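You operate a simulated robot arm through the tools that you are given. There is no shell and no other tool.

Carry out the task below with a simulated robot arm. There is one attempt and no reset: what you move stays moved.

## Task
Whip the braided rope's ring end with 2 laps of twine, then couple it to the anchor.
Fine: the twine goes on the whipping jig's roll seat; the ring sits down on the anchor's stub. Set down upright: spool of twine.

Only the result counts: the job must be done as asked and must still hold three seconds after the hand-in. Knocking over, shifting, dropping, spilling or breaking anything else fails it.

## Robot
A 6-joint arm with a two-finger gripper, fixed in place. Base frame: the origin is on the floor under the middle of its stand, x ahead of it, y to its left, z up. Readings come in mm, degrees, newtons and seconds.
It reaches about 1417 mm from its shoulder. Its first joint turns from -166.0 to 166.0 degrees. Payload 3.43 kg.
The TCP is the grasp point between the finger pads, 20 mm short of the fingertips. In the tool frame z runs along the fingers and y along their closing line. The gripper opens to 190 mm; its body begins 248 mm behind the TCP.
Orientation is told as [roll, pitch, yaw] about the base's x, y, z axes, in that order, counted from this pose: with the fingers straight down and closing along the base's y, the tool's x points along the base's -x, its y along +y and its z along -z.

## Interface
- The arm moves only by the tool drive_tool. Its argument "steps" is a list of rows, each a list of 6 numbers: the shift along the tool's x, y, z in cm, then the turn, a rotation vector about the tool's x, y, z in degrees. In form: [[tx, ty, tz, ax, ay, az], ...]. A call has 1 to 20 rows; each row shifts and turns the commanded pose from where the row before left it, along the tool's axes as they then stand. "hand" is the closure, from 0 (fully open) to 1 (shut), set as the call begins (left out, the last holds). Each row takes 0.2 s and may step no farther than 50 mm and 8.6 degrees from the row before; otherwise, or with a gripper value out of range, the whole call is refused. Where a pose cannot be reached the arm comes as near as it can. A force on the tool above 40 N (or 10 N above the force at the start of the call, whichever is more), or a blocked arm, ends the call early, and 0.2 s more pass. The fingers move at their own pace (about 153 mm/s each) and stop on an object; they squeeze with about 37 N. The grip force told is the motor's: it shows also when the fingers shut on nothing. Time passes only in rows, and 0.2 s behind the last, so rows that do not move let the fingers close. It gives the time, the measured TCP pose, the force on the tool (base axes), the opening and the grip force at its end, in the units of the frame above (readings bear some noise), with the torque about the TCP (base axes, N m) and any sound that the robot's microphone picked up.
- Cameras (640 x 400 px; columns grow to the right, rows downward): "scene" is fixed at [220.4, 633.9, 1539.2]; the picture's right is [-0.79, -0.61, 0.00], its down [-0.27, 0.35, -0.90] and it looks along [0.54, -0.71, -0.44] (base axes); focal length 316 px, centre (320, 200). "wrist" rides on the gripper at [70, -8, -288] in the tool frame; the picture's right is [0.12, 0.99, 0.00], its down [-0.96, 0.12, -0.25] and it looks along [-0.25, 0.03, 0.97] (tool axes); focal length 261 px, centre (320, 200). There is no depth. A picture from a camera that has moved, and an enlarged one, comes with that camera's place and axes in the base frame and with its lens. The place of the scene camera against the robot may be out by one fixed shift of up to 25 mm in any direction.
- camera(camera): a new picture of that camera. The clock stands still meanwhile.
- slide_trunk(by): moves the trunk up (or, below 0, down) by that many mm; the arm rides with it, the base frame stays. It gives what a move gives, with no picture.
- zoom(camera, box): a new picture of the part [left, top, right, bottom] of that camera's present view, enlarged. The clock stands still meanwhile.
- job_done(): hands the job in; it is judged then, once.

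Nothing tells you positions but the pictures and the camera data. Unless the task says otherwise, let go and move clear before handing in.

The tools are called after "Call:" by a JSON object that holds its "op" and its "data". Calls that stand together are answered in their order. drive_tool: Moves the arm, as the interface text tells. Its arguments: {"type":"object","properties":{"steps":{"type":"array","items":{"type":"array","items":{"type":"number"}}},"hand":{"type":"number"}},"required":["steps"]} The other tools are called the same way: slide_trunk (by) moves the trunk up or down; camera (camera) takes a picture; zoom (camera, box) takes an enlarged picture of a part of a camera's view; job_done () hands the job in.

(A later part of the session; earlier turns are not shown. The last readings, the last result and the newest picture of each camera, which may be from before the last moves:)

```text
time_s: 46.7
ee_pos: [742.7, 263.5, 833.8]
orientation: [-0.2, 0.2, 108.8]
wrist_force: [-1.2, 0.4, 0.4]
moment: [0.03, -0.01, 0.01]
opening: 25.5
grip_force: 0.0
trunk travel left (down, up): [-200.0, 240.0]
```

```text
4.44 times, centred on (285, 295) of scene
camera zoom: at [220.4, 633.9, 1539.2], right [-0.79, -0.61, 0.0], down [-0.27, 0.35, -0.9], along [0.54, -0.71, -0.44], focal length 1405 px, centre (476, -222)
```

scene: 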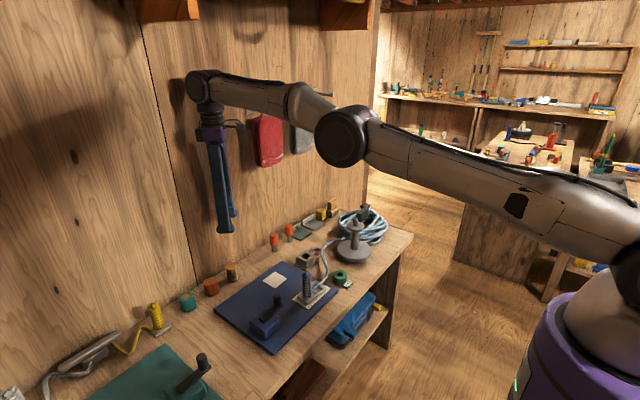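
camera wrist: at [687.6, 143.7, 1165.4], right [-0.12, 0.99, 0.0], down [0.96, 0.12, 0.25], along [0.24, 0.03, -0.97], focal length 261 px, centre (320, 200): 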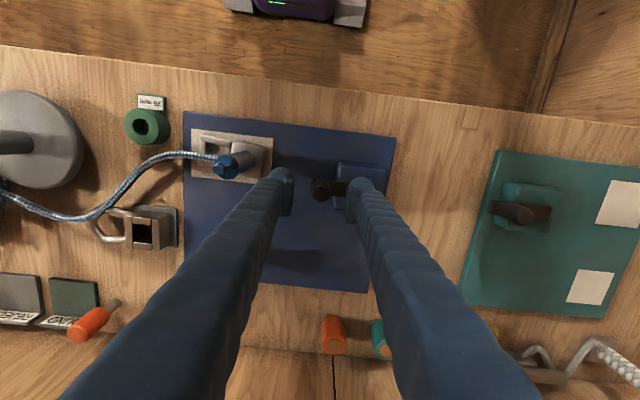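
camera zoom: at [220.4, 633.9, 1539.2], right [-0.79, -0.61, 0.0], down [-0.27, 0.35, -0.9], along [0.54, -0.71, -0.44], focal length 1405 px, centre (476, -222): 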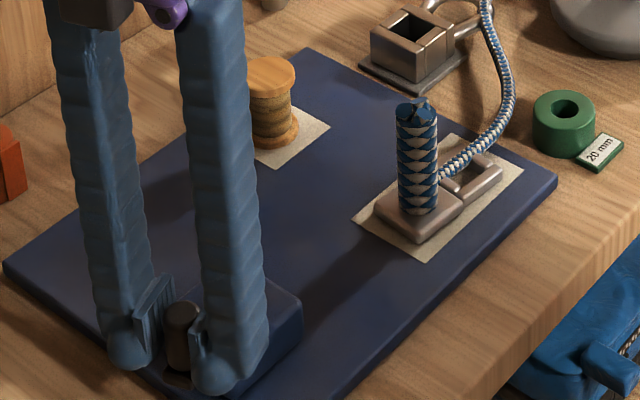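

Crank at ~109° (≈196° turned). Continuing further.

Call:
{"op": "drive_tool", "data": {"steps": [[0.048, 0.737, 0, 0, 0, -7.5], [0.048, 0.737, 0, 0, 0, -7.5], [0.048, 0.737, 0, 0, 0, -7.5], [0.048, 0.737, 0, 0, 0, -7.5], [0.048, 0.737, 0, 0, 0, -7.5], [0.048, 0.737, 0, 0, 0, -7.5], [0, 0, 0, 0, 0, 0]], "hand": 0.865}}

Call:
{"op": "camera", "data": {"camera": "scene"}}

Call:
{"op": "zoom", "data": {"camera": "wrist", "box": [200, 90, 440, 240]}}

```text
time_s: 48.3
ee_pos: [709.5, 234.1, 833.4]
orientation: [0.1, 0.2, 153.9]
wrist_force: [0.1, -0.9, -0.5]
moment: [0.0, 0.0, -0.04]
opening: 25.8
grip_force: 0.0
trunk travel left (down, up): [-200.0, 240.0]
```

```text
taken
```

scene: 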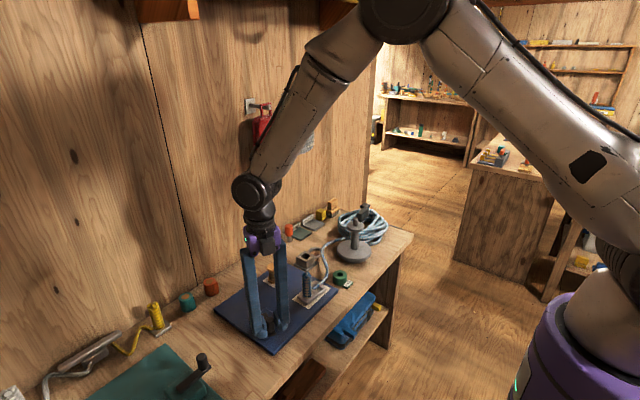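

```text
2.67 times, centred on (320, 165) of wrist
camera zoom: at [773.8, 210.6, 1121.7], right [-0.33, -0.94, 0.0], down [-0.92, 0.32, 0.24], along [-0.23, 0.08, -0.97], focal length 695 px, centre (320, 293)
```

zoom: 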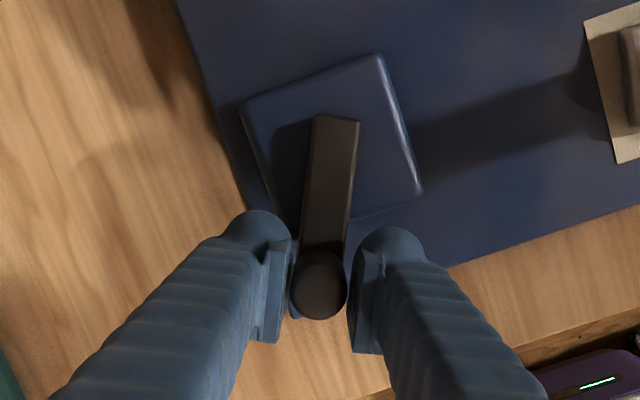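

Crank at ~154° (≈241° turned). Going on in shorter calls in case the wrist limit comes.

Call:
{"op": "drive_tool", "data": {"steps": [[0.048, 0.737, 0, 0, 0, -7.5], [0.048, 0.737, 0, 0, 0, -7.5], [0.048, 0.737, 0, 0, 0, -7.5], [0.048, 0.737, 0, 0, 0, -7.5]], "hand": 0.865}}

Call:
{"op": "drive_tool", "data": {"steps": [[0.048, 0.737, 0, 0, 0, -7.5], [0.048, 0.737, 0, 0, 0, -7.5], [0.048, 0.737, 0, 0, 0, -7.5], [0.048, 0.737, 0, 0, 0, -7.5]], "hand": 0.865}}

Call:
{"op": "zoom", "data": {"camera": "wrist", "box": [200, 90, 440, 240]}}

```text
time_s: 49.3
ee_pos: [702.8, 203.9, 834.4]
orientation: [0.1, 0.2, -176.0]
wrist_force: [0.0, 1.3, 0.1]
moment: [-0.03, -0.02, 0.01]
opening: 25.7
grip_force: 0.2
trunk travel left (down, up): [-200.0, 240.0]
```

```text
time_s: 50.3
ee_pos: [670.1, 211.3, 812.8]
orientation: [7.4, 1.0, -148.7]
wrist_force: [0.3, -0.3, 0.6]
moment: [0.13, 0.04, 0.02]
opening: 25.8
grip_force: 0.0
out of reach, approached as far as the arm can: row 1, 2, 3, 4
trunk travel left (down, up): [-200.0, 240.0]
```

```text
2.67 times, centred on (320, 165) of wrist
camera zoom: at [702.2, 283.2, 1097.8], right [0.61, -0.78, 0.13], down [-0.78, -0.57, 0.24], along [-0.12, -0.25, -0.96], focal length 695 px, centre (320, 293)
```

zoom: 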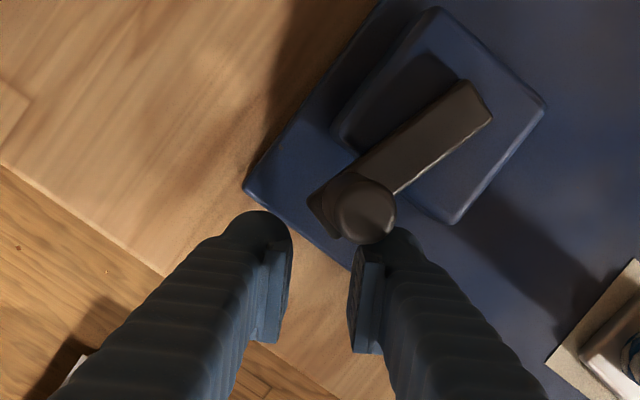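

The wrist limit came at ~184° and the hand slipped off the knob harmlessly (no force). I lift clear and unwind the wrist, then regrip from the opposite side.

Call:
{"op": "drive_tool", "data": {"steps": [[0, 0, -3, 0, 0, 0], [0, 0, -3, 0, 0, 0], [0, 0, -2, 0, 0, 0], [0, 0, 0, 0, 0, 8.4], [0, 0, 0, 0, 0, 8.4], [0, 0, 0, 0, 0, 8.4], [0, 0, 0, 0, 0, 8.4], [0, 0, 0, 0, 0, 8.4], [0, 0, 0, 0, 0, 8.4], [0, 0, 0, 0, 0, 0]], "hand": 0.7}}

Call:
{"op": "camera", "data": {"camera": "wrist"}}

Call:
{"op": "zoom", "data": {"camera": "scene", "box": [220, 250, 340, 360]}}

```text
time_s: 52.5
ee_pos: [657.3, 225.8, 886.6]
orientation: [3.8, 6.3, 160.9]
wrist_force: [0.3, -0.1, 0.5]
moment: [-0.05, 0.0, 0.03]
opening: 56.6
grip_force: 0.1
out of reach, approached as far as the arm can: row 2, 3
trunk travel left (down, up): [-200.0, 240.0]
```

```text
taken
camera wrist: at [702.5, 238.9, 1179.6], right [-0.22, -0.97, 0.08], down [-0.96, 0.23, 0.15], along [-0.16, -0.04, -0.99], focal length 261 px, centre (320, 200)
```

wrist: 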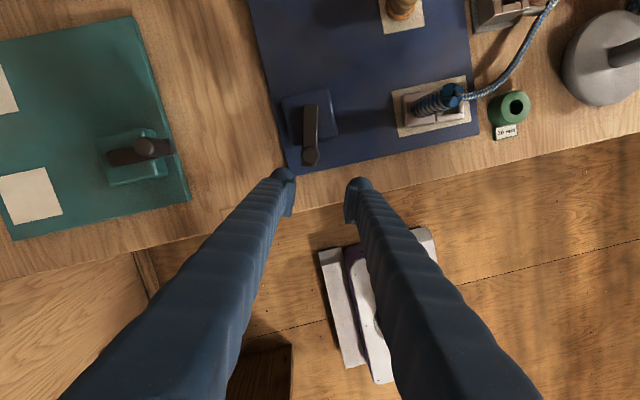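

```text
3.64 times, centred on (280, 305) of scene
camera zoom: at [220.4, 633.9, 1539.2], right [-0.79, -0.61, 0.0], down [-0.27, 0.35, -0.9], along [0.54, -0.71, -0.44], focal length 1150 px, centre (466, -182)
```

zoom: 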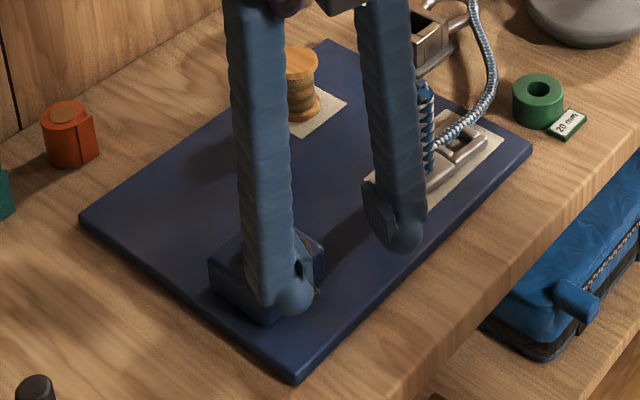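

Call:
{"op": "zoom", "data": {"camera": "wrist", "box": [240, 60, 380, 190]}}

Call:
{"op": "drive_tool", "data": {"steps": [[0, 0, 0, 3.56, -6.35, 0], [0, 0, 0, 0, 0, 0]], "hand": 0.7}}

Call:
{"op": "zoom", "data": {"camera": "wrist", "box": [240, 50, 400, 190]}}

```text
3.08 times, centred on (310, 125) of wrist
camera zoom: at [702.5, 238.9, 1179.6], right [-0.22, -0.97, 0.08], down [-0.96, 0.23, 0.15], along [-0.16, -0.04, -0.99], focal length 802 px, centre (351, 431)
```

zoom: 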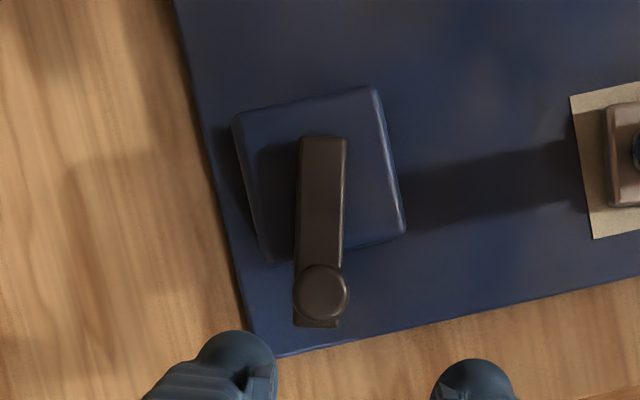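

```text
time_s: 53.1
ee_pos: [658.0, 225.3, 887.4]
orientation: [0.2, 0.0, 160.8]
wrist_force: [0.5, -0.3, -0.4]
moment: [0.21, 0.07, -0.01]
opening: 57.0
grip_force: 0.1
trunk travel left (down, up): [-200.0, 240.0]
```

```text
2.86 times, centred on (320, 120) of wrist
camera zoom: at [727.8, 209.8, 1175.4], right [-0.21, -0.98, 0.0], down [-0.95, 0.21, 0.25], along [-0.24, 0.05, -0.97], focal length 745 px, centre (320, 429)
```

zoom: 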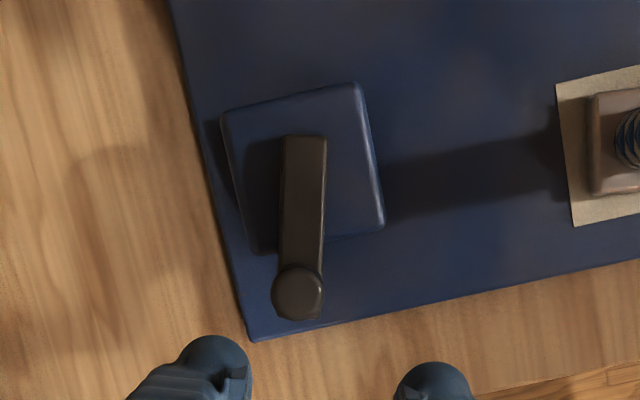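

Hand is vertical again; the crank sits at about 166° (≈253° net turned). I unwind the wrist by ~175° here, above everything.

Call:
{"op": "drive_tool", "data": {"steps": [[0, 0, 0, 0, 0, 8.5], [0, 0, 0, 0, 0, 8.5], [0, 0, 0, 0, 0, 8.5], [0, 0, 0, 0, 0, 8.5], [0, 0, 0, 0, 0, 8.5], [0, 0, 0, 0, 0, 8.5], [0, 0, 0, 0, 0, 8.5], [0, 0, 0, 0, 0, 8.5], [0, 0, 0, 0, 0, 8.5], [0, 0, 0, 0, 0, 8.5], [0, 0, 0, 0, 0, 8.5], [0, 0, 0, 0, 0, 8.5], [0, 0, 0, 0, 0, 8.5], [0, 0, 0, 0, 0, 8.5], [0, 0, 0, 0, 0, 8.5], [0, 0, 0, 0, 0, 8.5], [0, 0, 0, 0, 0, 8.5], [0, 0, 0, 0, 0, 8.5], [0, 0, 0, 0, 0, 8.5], [0, 0, 0, 0, 0, 8.5]], "hand": 0.7}}

Call:
{"op": "camera", "data": {"camera": "wrist"}}

Call:
{"op": "zoom", "data": {"camera": "scene", "box": [220, 250, 340, 360]}}

```text
time_s: 57.3
ee_pos: [657.8, 225.8, 885.6]
orientation: [-0.3, 0.1, -9.4]
wrist_force: [-0.1, 0.1, 0.0]
moment: [-0.01, -0.04, 0.03]
opening: 57.0
grip_force: 0.1
trunk travel left (down, up): [-200.0, 240.0]
```

```text
taken
camera wrist: at [587.2, 230.0, 1174.2], right [0.04, 1.0, 0.0], down [0.97, -0.04, 0.24], along [0.24, -0.01, -0.97], focal length 261 px, centre (320, 200)
```

wrist: 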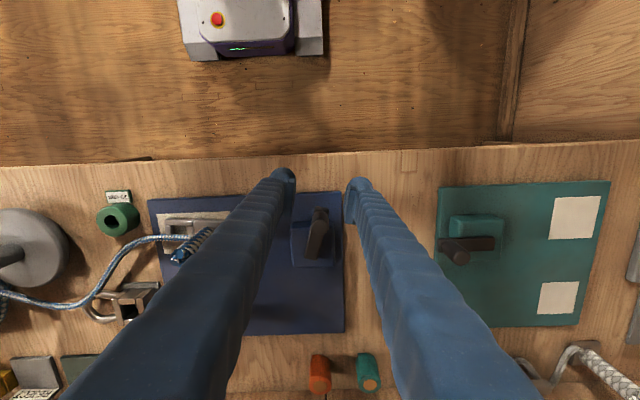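

```text
3.64 times, centred on (280, 305) of scene
camera zoom: at [220.4, 633.9, 1539.2], right [-0.79, -0.61, 0.0], down [-0.27, 0.35, -0.9], along [0.54, -0.71, -0.44], focal length 1150 px, centre (466, -182)
```

zoom: 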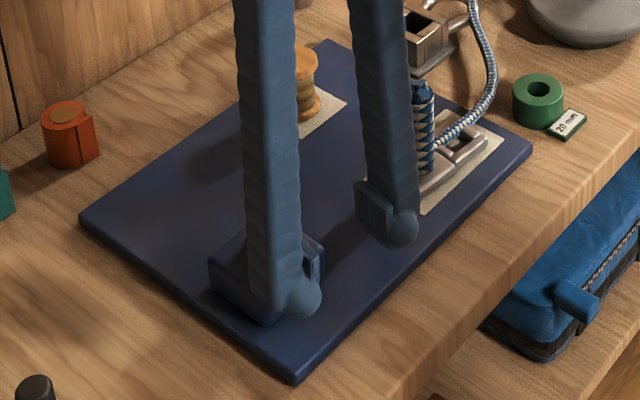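

Call:
{"op": "drive_tool", "data": {"steps": [[-2.4, 0.33, 0, 0, 0, 0], [-2.4, 0.33, 0, 0, 0, 0], [0, 0, 0, 0, 0, 4.8], [0, 0, 0, 0, 0, 0]], "hand": 0.7}}

Call:
{"op": "zoom", "data": {"camera": "wrist", "box": [200, 90, 440, 240]}}

```text
time_s: 58.3
ee_pos: [707.6, 226.5, 887.0]
orientation: [-0.3, 0.1, -14.1]
wrist_force: [0.1, 0.0, 0.9]
moment: [-0.02, 0.02, 0.01]
opening: 57.1
grip_force: 0.0
trunk travel left (down, up): [-200.0, 240.0]
```

```text
2.67 times, centred on (320, 165) of wrist
camera zoom: at [636.0, 235.5, 1174.6], right [0.13, 0.99, 0.0], down [0.96, -0.12, 0.25], along [0.24, -0.04, -0.97], focal length 695 px, centre (320, 293)
```

zoom: 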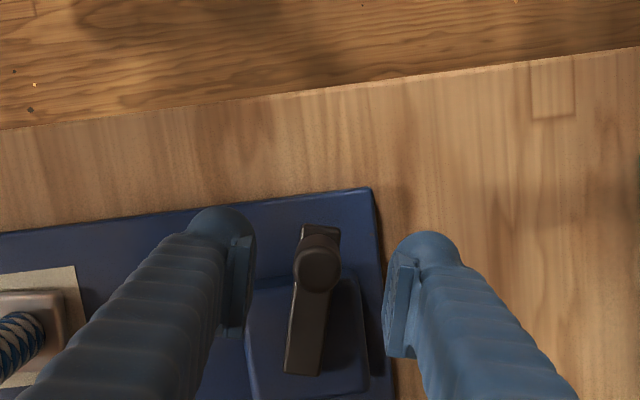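

Call:
{"op": "drive_tool", "data": {"steps": [[-0.3, -0.1, 0, 0, 0, 0], [0, 0, 2.7, 0, 0, 0], [0, 0, 2.6, 0, 0, 0], [0, 0, 0, 0, 0, 0]], "hand": 0.7}}

Call:
{"op": "zoom", "data": {"camera": "wrist", "box": [200, 90, 440, 240]}}

```text
time_s: 59.3
ee_pos: [707.6, 223.3, 831.5]
orientation: [-0.3, 0.1, -14.0]
wrist_force: [-0.9, 1.1, 1.1]
moment: [-0.01, -0.01, 0.03]
opening: 57.0
grip_force: 0.0
trunk travel left (down, up): [-200.0, 240.0]
```

```text
2.67 times, centred on (320, 165) of wrist
camera zoom: at [637.7, 233.2, 1119.9], right [0.13, 0.99, 0.0], down [0.96, -0.12, 0.25], along [0.24, -0.04, -0.97], focal length 695 px, centre (320, 293)
```

zoom: 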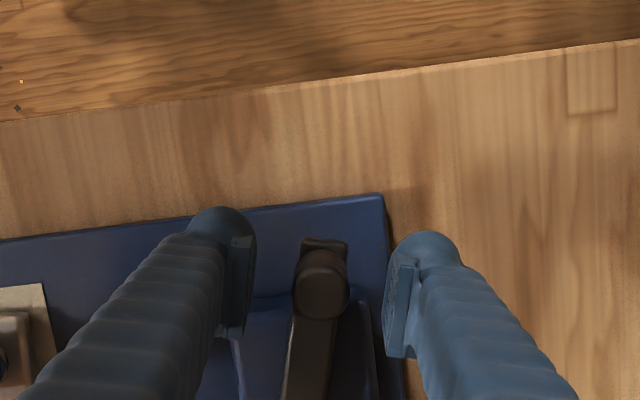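

Call:
{"op": "drive_tool", "data": {"steps": [[-0.2, 0.1, -0.1, 0, 0, 0], [0, 0, 0, 0, 0, 0], [0, 0, 0, 0, 0, 0]], "hand": 0.865}}

Call:
{"op": "drive_tool", "data": {"steps": [[-0.048, -0.737, 0, 0, 0, -7.5], [-0.048, -0.737, 0, 0, 0, -7.5], [-0.048, -0.737, 0, 0, 0, -7.5], [-0.048, -0.737, 0, 0, 0, -7.5], [-0.048, -0.737, 0, 0, 0, -7.5], [-0.048, -0.737, 0, 0, 0, -7.5]], "hand": 0.865}}

Call:
{"op": "zoom", "data": {"camera": "wrist", "box": [200, 90, 440, 240]}}

```text
time_s: 60.1
ee_pos: [711.2, 223.4, 833.7]
orientation: [-0.3, 0.0, -14.0]
wrist_force: [-0.2, -0.5, -0.8]
moment: [-0.01, -0.04, -0.02]
opening: 25.5
grip_force: 0.0
trunk travel left (down, up): [-200.0, 240.0]
```

```text
time_s: 61.5
ee_pos: [719.3, 181.0, 835.2]
orientation: [-0.1, 0.2, 31.1]
wrist_force: [0.1, 0.1, -0.2]
moment: [0.01, 0.03, -0.06]
opening: 25.6
grip_force: 0.1
trunk travel left (down, up): [-200.0, 240.0]
```

```text
2.67 times, centred on (320, 165) of wrist
camera zoom: at [661.6, 138.2, 1122.7], right [-0.61, 0.79, 0.0], down [0.77, 0.6, 0.24], along [0.19, 0.15, -0.97], focal length 695 px, centre (320, 293)
```

zoom: 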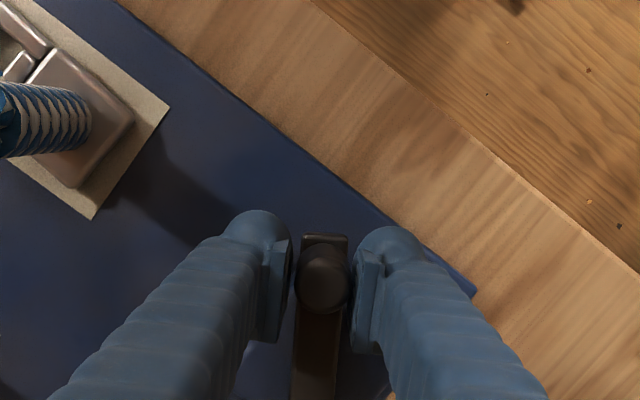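

Call:
{"op": "drive_tool", "data": {"steps": [[-0.048, -0.737, 0, 0, 0, -7.5], [-0.048, -0.737, 0, 0, 0, -7.5], [-0.048, -0.737, 0, 0, 0, -7.5], [-0.048, -0.737, 0, 0, 0, -7.5], [-0.048, -0.737, 0, 0, 0, -7.5], [-0.048, -0.737, 0, 0, 0, -7.5], [-0.048, -0.737, 0, 0, 0, -7.5], [-0.048, -0.737, 0, 0, 0, -7.5], [-0.048, -0.737, 0, 0, 0, -7.5], [-0.048, -0.737, 0, 0, 0, -7.5]], "hand": 0.865}}

Call:
{"op": "zoom", "data": {"camera": "wrist", "box": [200, 90, 440, 240]}}

Call:
{"op": "zoom", "data": {"camera": "scene", "box": [230, 250, 340, 340]}}

```text
time_s: 63.7
ee_pos: [783.2, 154.6, 832.9]
orientation: [0.2, 0.2, 106.1]
wrist_force: [-0.1, -0.5, 1.1]
moment: [0.01, 0.01, 0.01]
opening: 25.9
grip_force: 0.1
trunk travel left (down, up): [-200.0, 240.0]
```

```text
2.67 times, centred on (320, 165) of wrist
camera zoom: at [810.7, 92.1, 1121.9], right [-0.92, -0.39, 0.0], down [-0.38, 0.89, 0.24], along [-0.1, 0.22, -0.97], focal length 695 px, centre (320, 293)
```

zoom: 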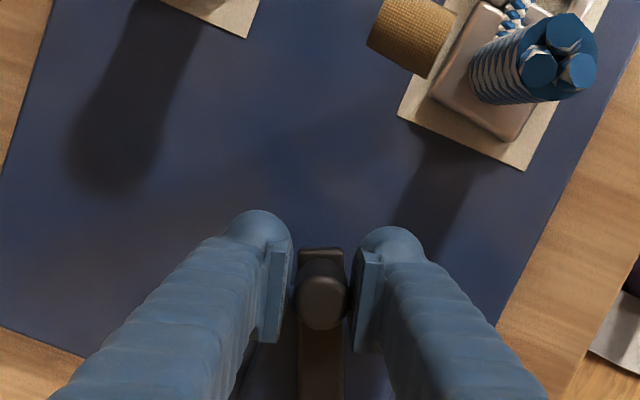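

```text
4.44 times, centred on (285, 295) of scene
camera zoom: at [220.4, 633.9, 1539.2], right [-0.79, -0.61, 0.0], down [-0.27, 0.35, -0.9], along [0.54, -0.71, -0.44], focal length 1405 px, centre (476, -222)
```

zoom: 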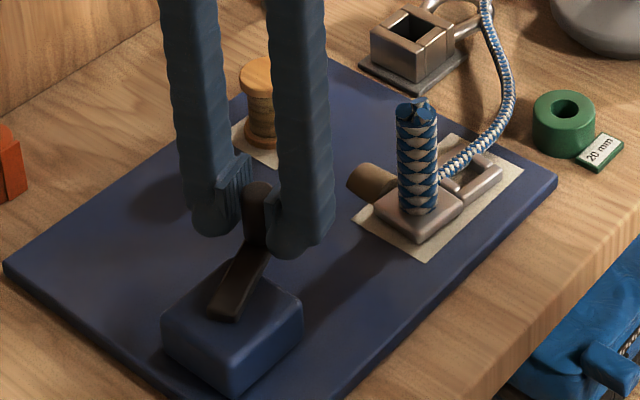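

A brown whipping band appeared on the rope end after the first full lap — so this is the right jig and direction. Let me look closer, then continue with the second lap.

Call:
{"op": "zoom", "data": {"camera": "scene", "box": [285, 260, 345, 310]}}

Call:
{"op": "drive_tool", "data": {"steps": [[-0.048, -0.737, 0, 0, 0, -7.5], [-0.048, -0.737, 0, 0, 0, -7.5], [-0.048, -0.737, 0, 0, 0, -7.5], [-0.048, -0.737, 0, 0, 0, -7.5], [-0.048, -0.737, 0, 0, 0, -7.5], [-0.048, -0.737, 0, 0, 0, -7.5], [-0.048, -0.737, 0, 0, 0, -7.5], [-0.048, -0.737, 0, 0, 0, -7.5]], "hand": 0.865}}

Call:
{"op": "zoom", "data": {"camera": "wrist", "box": [200, 90, 440, 240]}}

```text
8.00 times, centred on (315, 285) of scene
camera zoom: at [220.4, 633.9, 1539.2], right [-0.79, -0.61, 0.0], down [-0.27, 0.35, -0.9], along [0.54, -0.71, -0.44], focal length 2530 px, centre (360, -480)
```

zoom: 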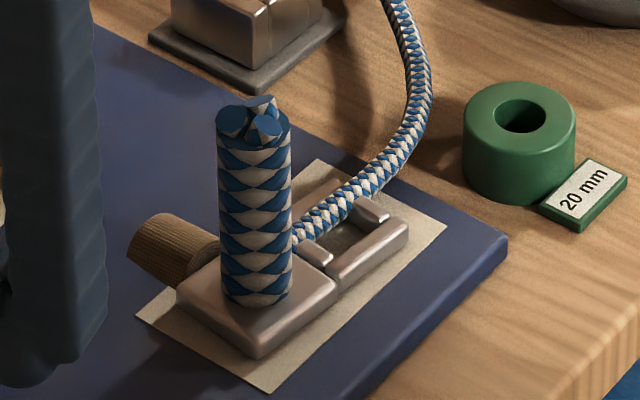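

```text
time_s: 65.5
ee_pos: [821.4, 196.2, 834.3]
orientation: [0.2, -0.1, 166.1]
wrist_force: [-0.6, -0.1, -0.4]
moment: [0.0, 0.0, -0.01]
opening: 25.5
grip_force: 0.0
trunk travel left (down, up): [-200.0, 240.0]
```

```text
2.67 times, centred on (320, 165) of wrist
camera zoom: at [891.9, 188.9, 1122.1], right [-0.12, -0.99, 0.0], down [-0.96, 0.12, 0.25], along [-0.25, 0.03, -0.97], focal length 695 px, centre (320, 293)
```

zoom: 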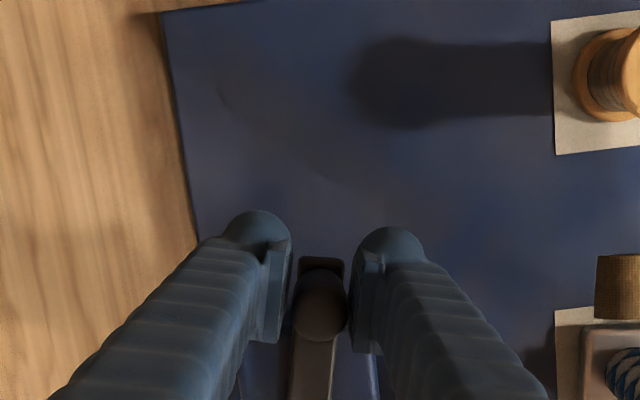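

The caged circle has drifted ~7 mm outward radially; I'll correct it at regrip. Now at ≈433° net; release, lift and unwind the wrist for the next segment.

Call:
{"op": "drive_tool", "data": {"steps": [[0, 0, 0, 0, 0, 0], [0, 0, -2.5, 0, 0, 0], [0, 0, -2.5, 0, 0, 0], [0, 0, 0, 0, 0, 8.5], [0, 0, 0, 0, 0, 8.5], [0, 0, 0, 0, 0, 8.5], [0, 0, 0, 0, 0, 8.5], [0, 0, 0, 0, 0, 8.5], [0, 0, 0, 0, 0, 8.5], [0, 0, 0, 0, 0, 8.5], [0, 0, 0, 0, 0, 8.5], [0, 0, 0, 0, 0, 8.5], [0, 0, 0, 0, 0, 8.5], [0, 0, 0, 0, 0, 8.5], [0, 0, 0, 0, 0, 8.5], [0, 0, 0, 0, 0, 8.5], [0, 0, 0, 0, 0, 8.5], [0, 0, 0, 0, 0, 8.5], [0, 0, 0, 0, 0, 8.5], [0, 0, 0, 0, 0, 8.5]], "hand": 0.7}}

Call:
{"op": "drive_tool", "data": {"steps": [[0, 0, 0, 0, 0, 8.5], [0, 0, 0, 0, 0, 8.5], [0, 0, 0, 0, 0, 8.5], [0, 0, 0, 0, 0, 8.5], [0, 0, 0, 0, 0, 0]], "hand": 0.7}}

Call:
{"op": "zoom", "data": {"camera": "wrist", "box": [200, 90, 440, 240]}}

```text
time_s: 69.7
ee_pos: [821.9, 196.7, 883.9]
orientation: [-0.3, 0.2, 21.3]
wrist_force: [-0.1, 0.3, -0.4]
moment: [0.03, -0.03, 0.0]
opening: 56.8
grip_force: 0.0
trunk travel left (down, up): [-200.0, 240.0]
```

```text
time_s: 70.9
ee_pos: [822.6, 197.4, 883.6]
orientation: [-0.3, 0.1, -12.7]
wrist_force: [-0.1, 0.4, 0.1]
moment: [-0.02, 0.03, 0.02]
opening: 57.0
grip_force: 0.0
trunk travel left (down, up): [-200.0, 240.0]
```

```text
2.67 times, centred on (320, 165) of wrist
camera zoom: at [750.9, 204.3, 1171.9], right [0.1, 0.99, 0.0], down [0.96, -0.1, 0.24], along [0.24, -0.03, -0.97], focal length 695 px, centre (320, 293)
```

zoom: 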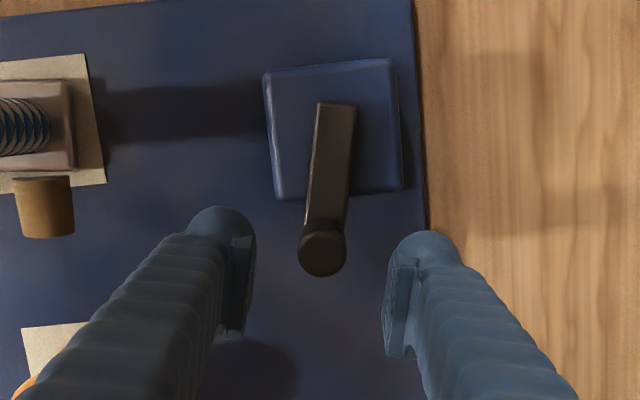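

Call:
{"op": "drive_tool", "data": {"steps": [[0.6, 0.08, 0, 0, 0, 0], [0, 0, 2.5, 0, 0, 0], [0, 0, 2.5, 0, 0, 0], [0, 0, 0, 0, 0, 0]], "hand": 0.7}}

Call:
{"op": "zoom", "data": {"camera": "wrist", "box": [200, 90, 440, 240]}}

```text
time_s: 71.9
ee_pos: [816.3, 200.9, 835.3]
orientation: [-0.3, 0.1, -12.5]
wrist_force: [-0.2, 0.9, 0.3]
moment: [-0.04, -0.02, 0.01]
opening: 56.9
grip_force: 0.1
trunk travel left (down, up): [-200.0, 240.0]
```

```text
2.67 times, centred on (320, 165) of wrist
camera zoom: at [746.1, 208.4, 1122.8], right [0.1, 1.0, 0.0], down [0.96, -0.1, 0.25], along [0.24, -0.03, -0.97], focal length 695 px, centre (320, 293)
```

zoom: 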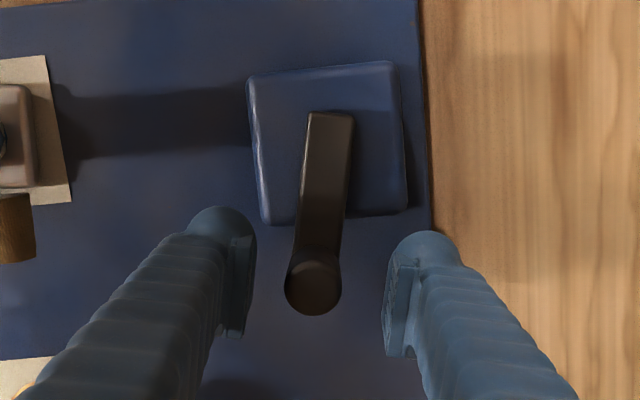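

Call:
{"op": "drive_tool", "data": {"steps": [[0, -0.2, 0, 0, 0, 0], [0, 0, 0, 0, 0, 0], [0, 0, 0, 0, 0, 0]], "hand": 0.865}}

Call:
{"op": "drive_tool", "data": {"steps": [[0.048, 0.737, 0, 0, 0, -7.5], [0.048, 0.737, 0, 0, 0, -7.5], [0.048, 0.737, 0, 0, 0, -7.5], [0.048, 0.737, 0, 0, 0, -7.5], [0.048, 0.737, 0, 0, 0, -7.5], [0.048, 0.737, 0, 0, 0, -7.5], [0.048, 0.737, 0, 0, 0, -7.5], [0.048, 0.737, 0, 0, 0, -7.5], [0.048, 0.737, 0, 0, 0, -7.5], [0.048, 0.737, 0, 0, 0, -7.5], [0.048, 0.737, 0, 0, 0, -7.5], [0.048, 0.737, 0, 0, 0, -7.5]], "hand": 0.865}}

Call:
{"op": "zoom", "data": {"camera": "wrist", "box": [200, 90, 440, 240]}}

```text
time_s: 72.7
ee_pos: [815.3, 199.0, 833.9]
orientation: [-0.4, 0.2, -12.5]
wrist_force: [-0.9, -0.2, 0.0]
moment: [-0.03, -0.03, 0.0]
opening: 25.4
grip_force: 0.0
trunk travel left (down, up): [-200.0, 240.0]
```

```text
time_s: 75.3
ee_pos: [772.4, 262.4, 832.8]
orientation: [0.1, 0.2, 77.6]
wrist_force: [0.8, -0.5, 0.0]
moment: [-0.01, 0.0, 0.02]
opening: 25.3
grip_force: 0.1
trunk travel left (down, up): [-200.0, 240.0]
```

```text
2.67 times, centred on (320, 165) of wrist
camera zoom: at [765.8, 193.4, 1121.0], right [-1.0, 0.1, 0.0], down [0.09, 0.97, 0.24], along [0.02, 0.24, -0.97], focal length 695 px, centre (320, 293)
```

zoom: 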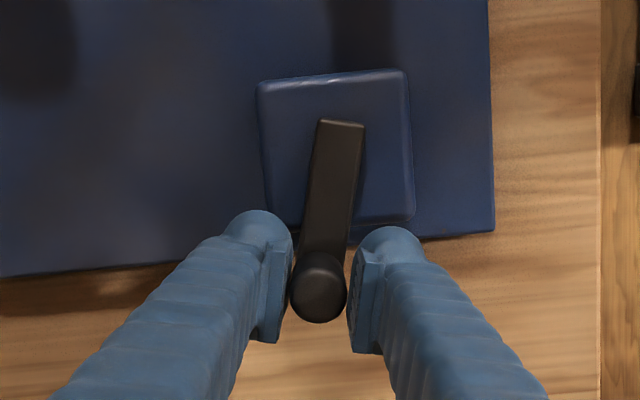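

Call:
{"op": "drive_tool", "data": {"steps": [[0.048, 0.737, 0, 0, 0, -7.5], [0.048, 0.737, 0, 0, 0, -7.5], [0.048, 0.737, 0, 0, 0, -7.5], [0.048, 0.737, 0, 0, 0, -7.5], [0.048, 0.737, 0, 0, 0, -7.5], [0.048, 0.737, 0, 0, 0, -7.5], [0.048, 0.737, 0, 0, 0, -7.5], [0.048, 0.737, 0, 0, 0, -7.5], [0.048, 0.737, 0, 0, 0, -7.5], [0.048, 0.737, 0, 0, 0, -7.5], [0.048, 0.737, 0, 0, 0, -7.5]], "hand": 0.865}}

Call:
{"op": "zoom", "data": {"camera": "wrist", "box": [200, 90, 440, 240]}}

Call:
{"op": "zoom", "data": {"camera": "scene", "box": [230, 250, 340, 340]}}

```text
time_s: 77.7
ee_pos: [706.5, 228.5, 834.6]
orientation: [0.3, -0.1, 160.2]
wrist_force: [0.0, 0.3, -0.6]
moment: [0.0, -0.03, -0.01]
opening: 25.7
grip_force: 0.1
trunk travel left (down, up): [-200.0, 240.0]
```

```text
2.67 times, centred on (320, 165) of wrist
camera zoom: at [775.2, 212.2, 1123.4], right [-0.23, -0.97, 0.0], down [-0.94, 0.22, 0.25], along [-0.24, 0.05, -0.97], focal length 695 px, centre (320, 293)
```

zoom: 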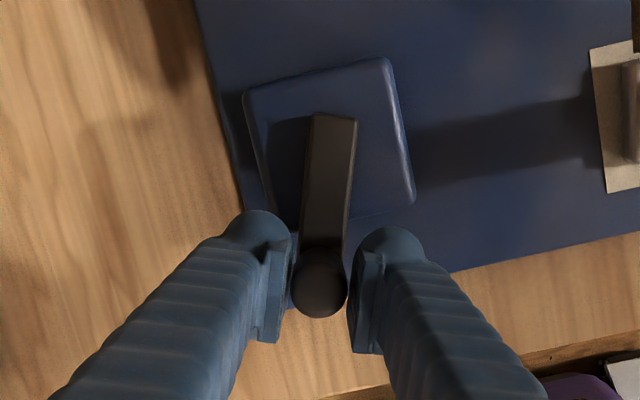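

```text
4.44 times, centred on (285, 295) of scene
camera zoom: at [220.4, 633.9, 1539.2], right [-0.79, -0.61, 0.0], down [-0.27, 0.35, -0.9], along [0.54, -0.71, -0.44], focal length 1405 px, centre (476, -222)
```

zoom: 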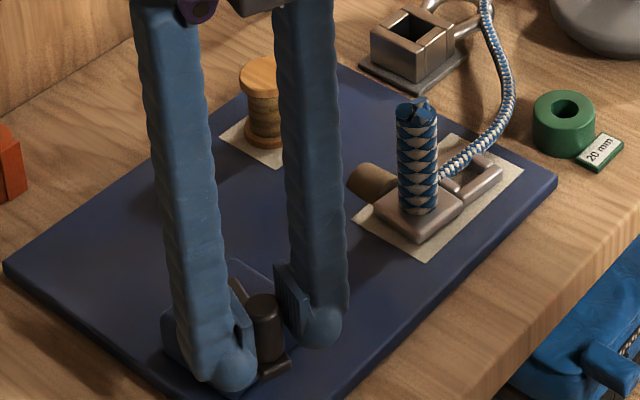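

Crank at ≈607° net. Release, lift, unwind once more for the last ~115°.

Call:
{"op": "drive_tool", "data": {"steps": [[0, 0, 0, 0, 0, 0], [0, 0, -2.5, 0, 0, 0], [0, 0, -2.5, 0, 0, 0], [0, 0, 0, 0, 0, 8.5], [0, 0, 0, 0, 0, 8.5], [0, 0, 0, 0, 0, 8.5], [0, 0, 0, 0, 0, 8.5], [0, 0, 0, 0, 0, 8.5], [0, 0, 0, 0, 0, 8.5], [0, 0, 0, 0, 0, 8.5], [0, 0, 0, 0, 0, 8.5], [0, 0, 0, 0, 0, 8.5], [0, 0, 0, 0, 0, 8.5], [0, 0, 0, 0, 0, 8.5], [0, 0, 0, 0, 0, 8.5], [0, 0, 0, 0, 0, 8.5], [0, 0, 0, 0, 0, 8.5], [0, 0, 0, 0, 0, 8.5], [0, 0, 0, 0, 0, 8.5], [0, 0, 0, 0, 0, 8.5]], "hand": 0.7}}

Call:
{"op": "drive_tool", "data": {"steps": [[0, 0, 0, 0, 0, 8.5], [0, 0, 0, 0, 0, 8.5], [0, 0, 0, 0, 0, 8.5], [0, 0, 0, 0, 0, 8.5], [0, 0, 0, 0, 0, 1.5], [0, 0, 0, 0, 0, 0]], "hand": 0.7}}

Call:
{"op": "zoom", "data": {"camera": "wrist", "box": [200, 90, 440, 240]}}

```text
time_s: 81.9
ee_pos: [707.7, 228.0, 883.3]
orientation: [-0.2, 0.3, 15.3]
wrist_force: [-0.1, 0.2, 0.0]
moment: [0.01, 0.0, -0.01]
opening: 57.0
grip_force: 0.1
trunk travel left (down, up): [-200.0, 240.0]
```

```text
time_s: 83.3
ee_pos: [706.8, 228.4, 885.6]
orientation: [-0.3, 0.1, -20.1]
wrist_force: [0.1, -0.2, -0.3]
moment: [0.02, -0.02, -0.01]
opening: 57.1
grip_force: 0.1
trunk travel left (down, up): [-200.0, 240.0]
```

```text
2.67 times, centred on (320, 165) of wrist
camera zoom: at [637.6, 244.9, 1172.6], right [0.23, 0.97, 0.0], down [0.94, -0.22, 0.25], along [0.24, -0.06, -0.97], focal length 695 px, centre (320, 293)
```

zoom: 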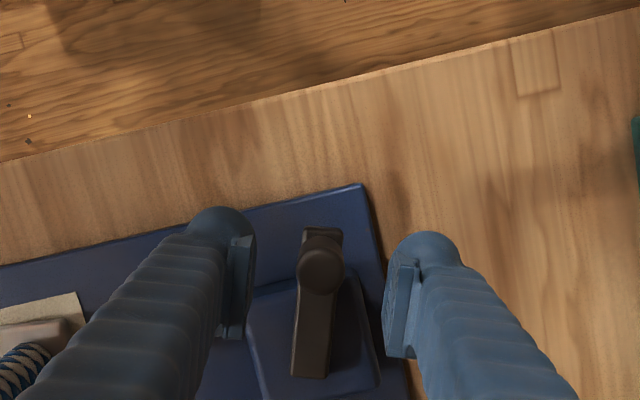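

Call:
{"op": "drive_tool", "data": {"steps": [[-0.5, 0.15, 0, 0, 0, 0], [0, 0, 2.5, 0, 0, 0], [0, 0, 2.5, 0, 0, 0], [0, 0, 0, 0, 0, 0]], "hand": 0.7}}

Call:
{"op": "zoom", "data": {"camera": "wrist", "box": [200, 90, 440, 240]}}

```text
time_s: 84.3
ee_pos: [712.7, 228.2, 834.5]
orientation: [-0.3, 0.0, -20.0]
wrist_force: [-0.1, 0.3, 0.7]
moment: [-0.03, -0.02, -0.01]
opening: 57.1
grip_force: 0.0
trunk travel left (down, up): [-200.0, 240.0]
```

```text
2.67 times, centred on (320, 165) of wrist
camera zoom: at [643.7, 244.9, 1122.9], right [0.23, 0.97, 0.0], down [0.94, -0.22, 0.25], along [0.24, -0.06, -0.97], focal length 695 px, centre (320, 293)
```

zoom: 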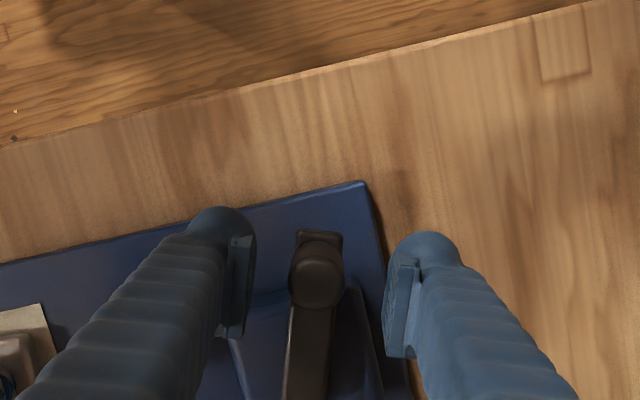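

Call:
{"op": "drive_tool", "data": {"steps": [[0, 0, 0, 0, 0, 0], [0, 0, 0, 0, 0, 0]], "hand": 0.865}}

Call:
{"op": "drive_tool", "data": {"steps": [[-0.048, -0.737, 0, 0, 0, -7.5], [-0.048, -0.737, 0, 0, 0, -7.5], [-0.048, -0.737, 0, 0, 0, -7.5], [-0.048, -0.737, 0, 0, 0, -7.5], [-0.048, -0.737, 0, 0, 0, -7.5], [-0.048, -0.737, 0, 0, 0, -7.5], [-0.048, -0.737, 0, 0, 0, -7.5], [-0.048, -0.737, 0, 0, 0, -7.5], [-0.048, -0.737, 0, 0, 0, -7.5], [-0.048, -0.737, 0, 0, 0, -7.5], [-0.048, -0.737, 0, 0, 0, -7.5], [-0.048, -0.737, 0, 0, 0, -7.5], [-0.048, -0.737, 0, 0, 0, -7.5], [-0.048, -0.737, 0, 0, 0, -7.5]], "hand": 0.865}}

Call:
{"op": "zoom", "data": {"camera": "wrist", "box": [200, 90, 440, 240]}}

Call:
{"op": "zoom", "data": {"camera": "scene", "box": [230, 250, 340, 340]}}

```text
time_s: 84.9
ee_pos: [713.0, 227.1, 835.4]
orientation: [-0.3, 0.1, -20.0]
wrist_force: [1.1, -0.4, -0.2]
moment: [-0.01, -0.02, -0.03]
opening: 25.7
grip_force: 0.1
trunk travel left (down, up): [-200.0, 240.0]
```

```text
time_s: 87.9
ee_pos: [760.1, 150.5, 833.1]
orientation: [0.2, 0.2, 85.1]
wrist_force: [0.2, 0.6, -0.1]
moment: [0.01, 0.0, 0.0]
opening: 25.7
grip_force: 0.0
trunk travel left (down, up): [-200.0, 240.0]
```

```text
2.67 times, centred on (320, 165) of wrist
camera zoom: at [763.1, 80.8, 1121.6], right [-1.0, -0.03, 0.0], down [-0.03, 0.97, 0.24], along [-0.01, 0.24, -0.97], focal length 695 px, centre (320, 293)
```

zoom: 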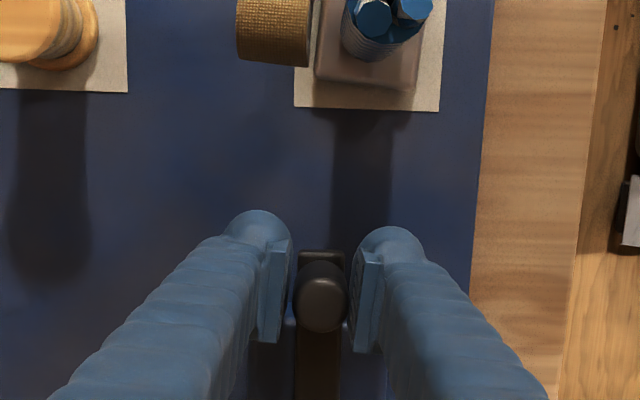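

```text
4.44 times, centred on (285, 295) of scene
camera zoom: at [220.4, 633.9, 1539.2], right [-0.79, -0.61, 0.0], down [-0.27, 0.35, -0.9], along [0.54, -0.71, -0.44], focal length 1405 px, centre (476, -222)
```

zoom: 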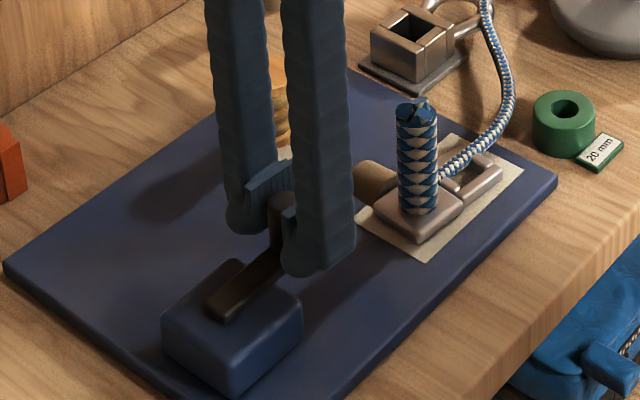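

Now at ~710°. I check the whipping band, then finish with ~15° more.

Call:
{"op": "zoom", "data": {"camera": "scene", "box": [285, 260, 345, 310]}}

Call:
{"op": "drive_tool", "data": {"steps": [[-0.032, -0.492, 0, 0, 0, -5], [-0.032, -0.492, 0, 0, 0, -5], [-0.032, -0.492, 0, 0, 0, -5], [0, 0, 0, 0, 0, 0]], "hand": 0.865}}

Call:
{"op": "zoom", "data": {"camera": "scene", "box": [285, 260, 345, 310]}}

Call:
{"op": "zoom", "data": {"camera": "wrist", "box": [200, 90, 440, 240]}}

```text
8.00 times, centred on (315, 285) of scene
camera zoom: at [220.4, 633.9, 1539.2], right [-0.79, -0.61, 0.0], down [-0.27, 0.35, -0.9], along [0.54, -0.71, -0.44], focal length 2530 px, centre (360, -480)
```

zoom: 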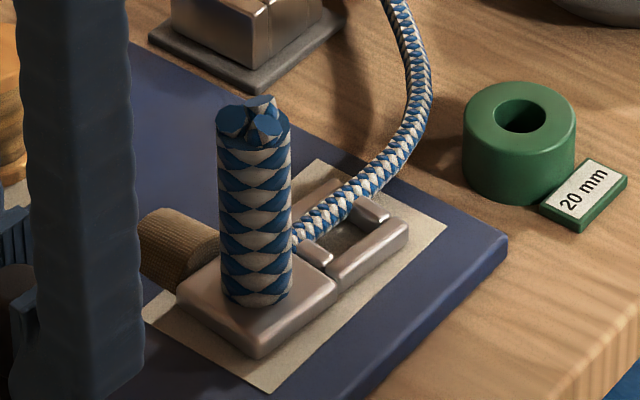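

```text
time_s: 88.9
ee_pos: [776.4, 155.5, 833.7]
orientation: [0.2, 0.2, 100.0]
wrist_force: [-0.7, 1.1, 0.2]
moment: [-0.02, 0.0, -0.02]
opening: 25.8
grip_force: 0.0
trunk travel left (down, up): [-200.0, 240.0]
```

```text
8.00 times, centred on (315, 285) of scene
camera zoom: at [220.4, 633.9, 1539.2], right [-0.79, -0.61, 0.0], down [-0.27, 0.35, -0.9], along [0.54, -0.71, -0.44], focal length 2530 px, centre (360, -480)
```

zoom: 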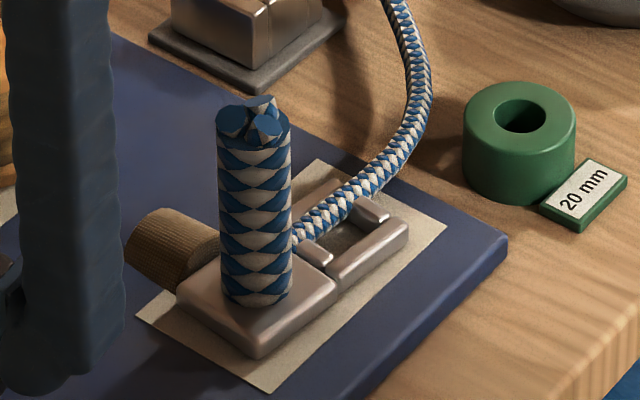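

```text
2.67 times, centred on (320, 165) of wrist
camera zoom: at [796.2, 86.1, 1121.9], right [-0.96, -0.29, 0.0], down [-0.28, 0.93, 0.24], along [-0.07, 0.23, -0.97], focal length 695 px, centre (320, 293)
```

zoom: 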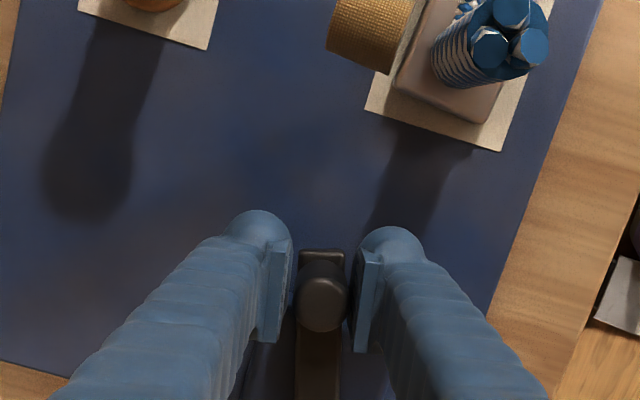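

The band has thickened — two laps are on. I release the crank, lift clear and turn the wrist back toward zero.

Call:
{"op": "drive_tool", "data": {"steps": [[0, 0, 0, 0, 0, 0], [0, 0, -2.5, 0, 0, 0], [0, 0, -3.5, 0, 0, 0], [0, 0, -4, 0, 0, 0], [0, 0, 0, 0, 0, 8.4], [0, 0, 0, 0, 0, 8.4], [0, 0, 0, 0, 0, 8.4], [0, 0, 0, 0, 0, 8.4], [0, 0, 0, 0, 0, 8.4], [0, 0, 0, 0, 0, 8.4], [0, 0, 0, 0, 0, 8.4], [0, 0, 0, 0, 0, 8.4], [0, 0, 0, 0, 0, 8.4], [0, 0, 0, 0, 0, 8.4], [0, 0, 0, 0, 0, 8.4], [0, 0, 0, 0, 0, 7.6], [0, 0, 0, 0, 0, 0]], "hand": 0.7}}

Call:
{"op": "camera", "data": {"camera": "wrist"}}

Call:
{"op": "zoom", "data": {"camera": "scene", "box": [230, 240, 350, 340]}}

```text
time_s: 92.5
ee_pos: [775.8, 152.7, 934.2]
orientation: [-0.1, 0.1, 0.0]
wrist_force: [-0.6, 0.5, 0.8]
moment: [0.02, 0.03, -0.02]
opening: 57.1
grip_force: 0.0
trunk travel left (down, up): [-200.0, 240.0]
```

```text
taken
camera wrist: at [705.2, 145.6, 1222.3], right [-0.12, 0.99, 0.0], down [0.96, 0.11, 0.24], along [0.24, 0.03, -0.97], focal length 261 px, centre (320, 200)
```

wrist: 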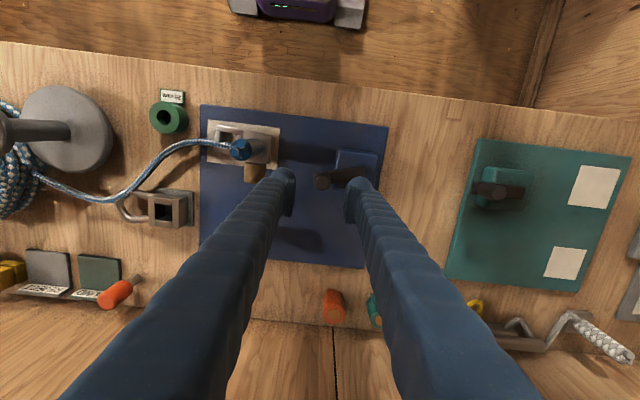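

```text
4.00 times, centred on (290, 290) of scene
camera zoom: at [220.4, 633.9, 1539.2], right [-0.79, -0.61, 0.0], down [-0.27, 0.35, -0.9], along [0.54, -0.71, -0.44], focal length 1265 px, centre (440, -160)
```

zoom: 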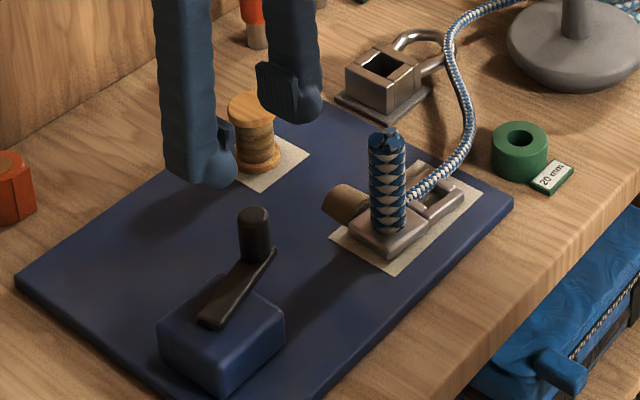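

Crank done (slightly past the start position) and the spool still stands. Next, over the rope end to measure handle, ring and grasp pose.

Call:
{"op": "drive_tool", "data": {"steps": [[0.5, -3.5, -0.5, 0, 0, 0], [0.5, -3.5, -0.5, 0, 0, 0], [0.5, -3.5, -0.5, 0, 0, 0], [0, -1, 0, 0, 0, 0], [0, 0, 0, 0, 0, 0]], "hand": 0.5}}

Call:
{"op": "camera", "data": {"camera": "wrist"}}

Call:
{"op": "zoom", "data": {"camera": "wrist", "box": [260, 120, 380, 220]}}

Call:
{"op": "zoom", "data": {"camera": "scene", "box": [295, 260, 345, 310]}}

```text
time_s: 93.7
ee_pos: [757.4, 37.1, 951.4]
orientation: [-0.2, 0.1, 0.0]
wrist_force: [-0.3, 0.4, 0.3]
moment: [0.0, 0.01, -0.02]
opening: 95.3
grip_force: 0.0
trunk travel left (down, up): [-200.0, 240.0]
```

```text
taken
camera wrist: at [687.2, 28.5, 1239.2], right [-0.12, 0.99, 0.0], down [0.96, 0.12, 0.24], along [0.24, 0.03, -0.97], focal length 261 px, centre (320, 200)
```

wrist: 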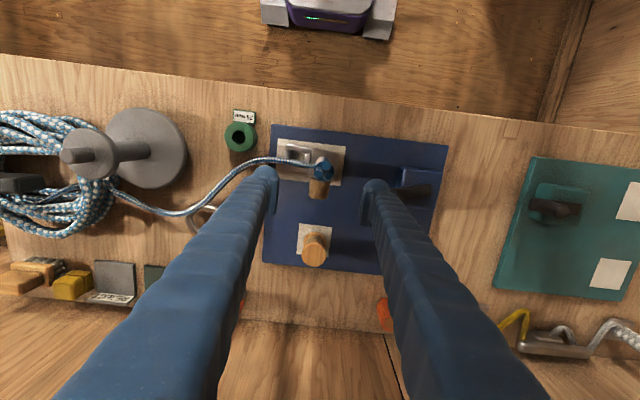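

```text
4.00 times, centred on (320, 170) of wrist
camera zoom: at [687.2, 28.5, 1239.2], right [-0.12, 0.99, 0.0], down [0.96, 0.12, 0.24], along [0.24, 0.03, -0.97], focal length 1043 px, centre (320, 320)
```

zoom: 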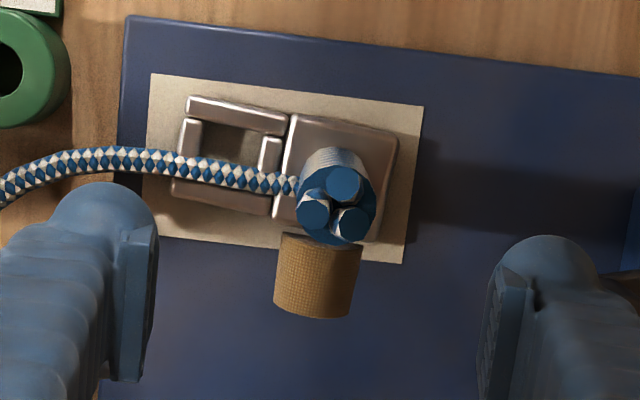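

```text
8.00 times, centred on (320, 285) of scene
camera zoom: at [220.4, 633.9, 1539.2], right [-0.79, -0.61, 0.0], down [-0.27, 0.35, -0.9], along [0.54, -0.71, -0.44], focal length 2530 px, centre (320, -480)
```

zoom: 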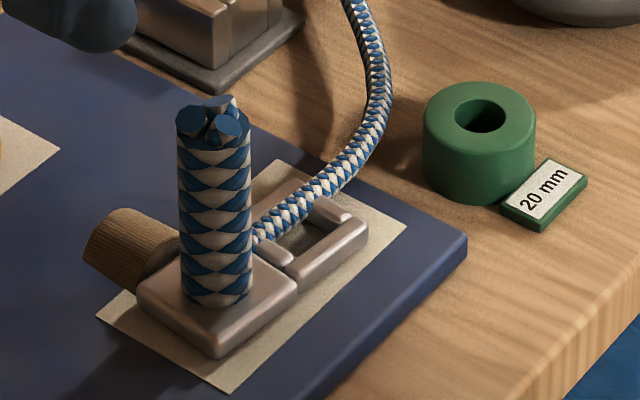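

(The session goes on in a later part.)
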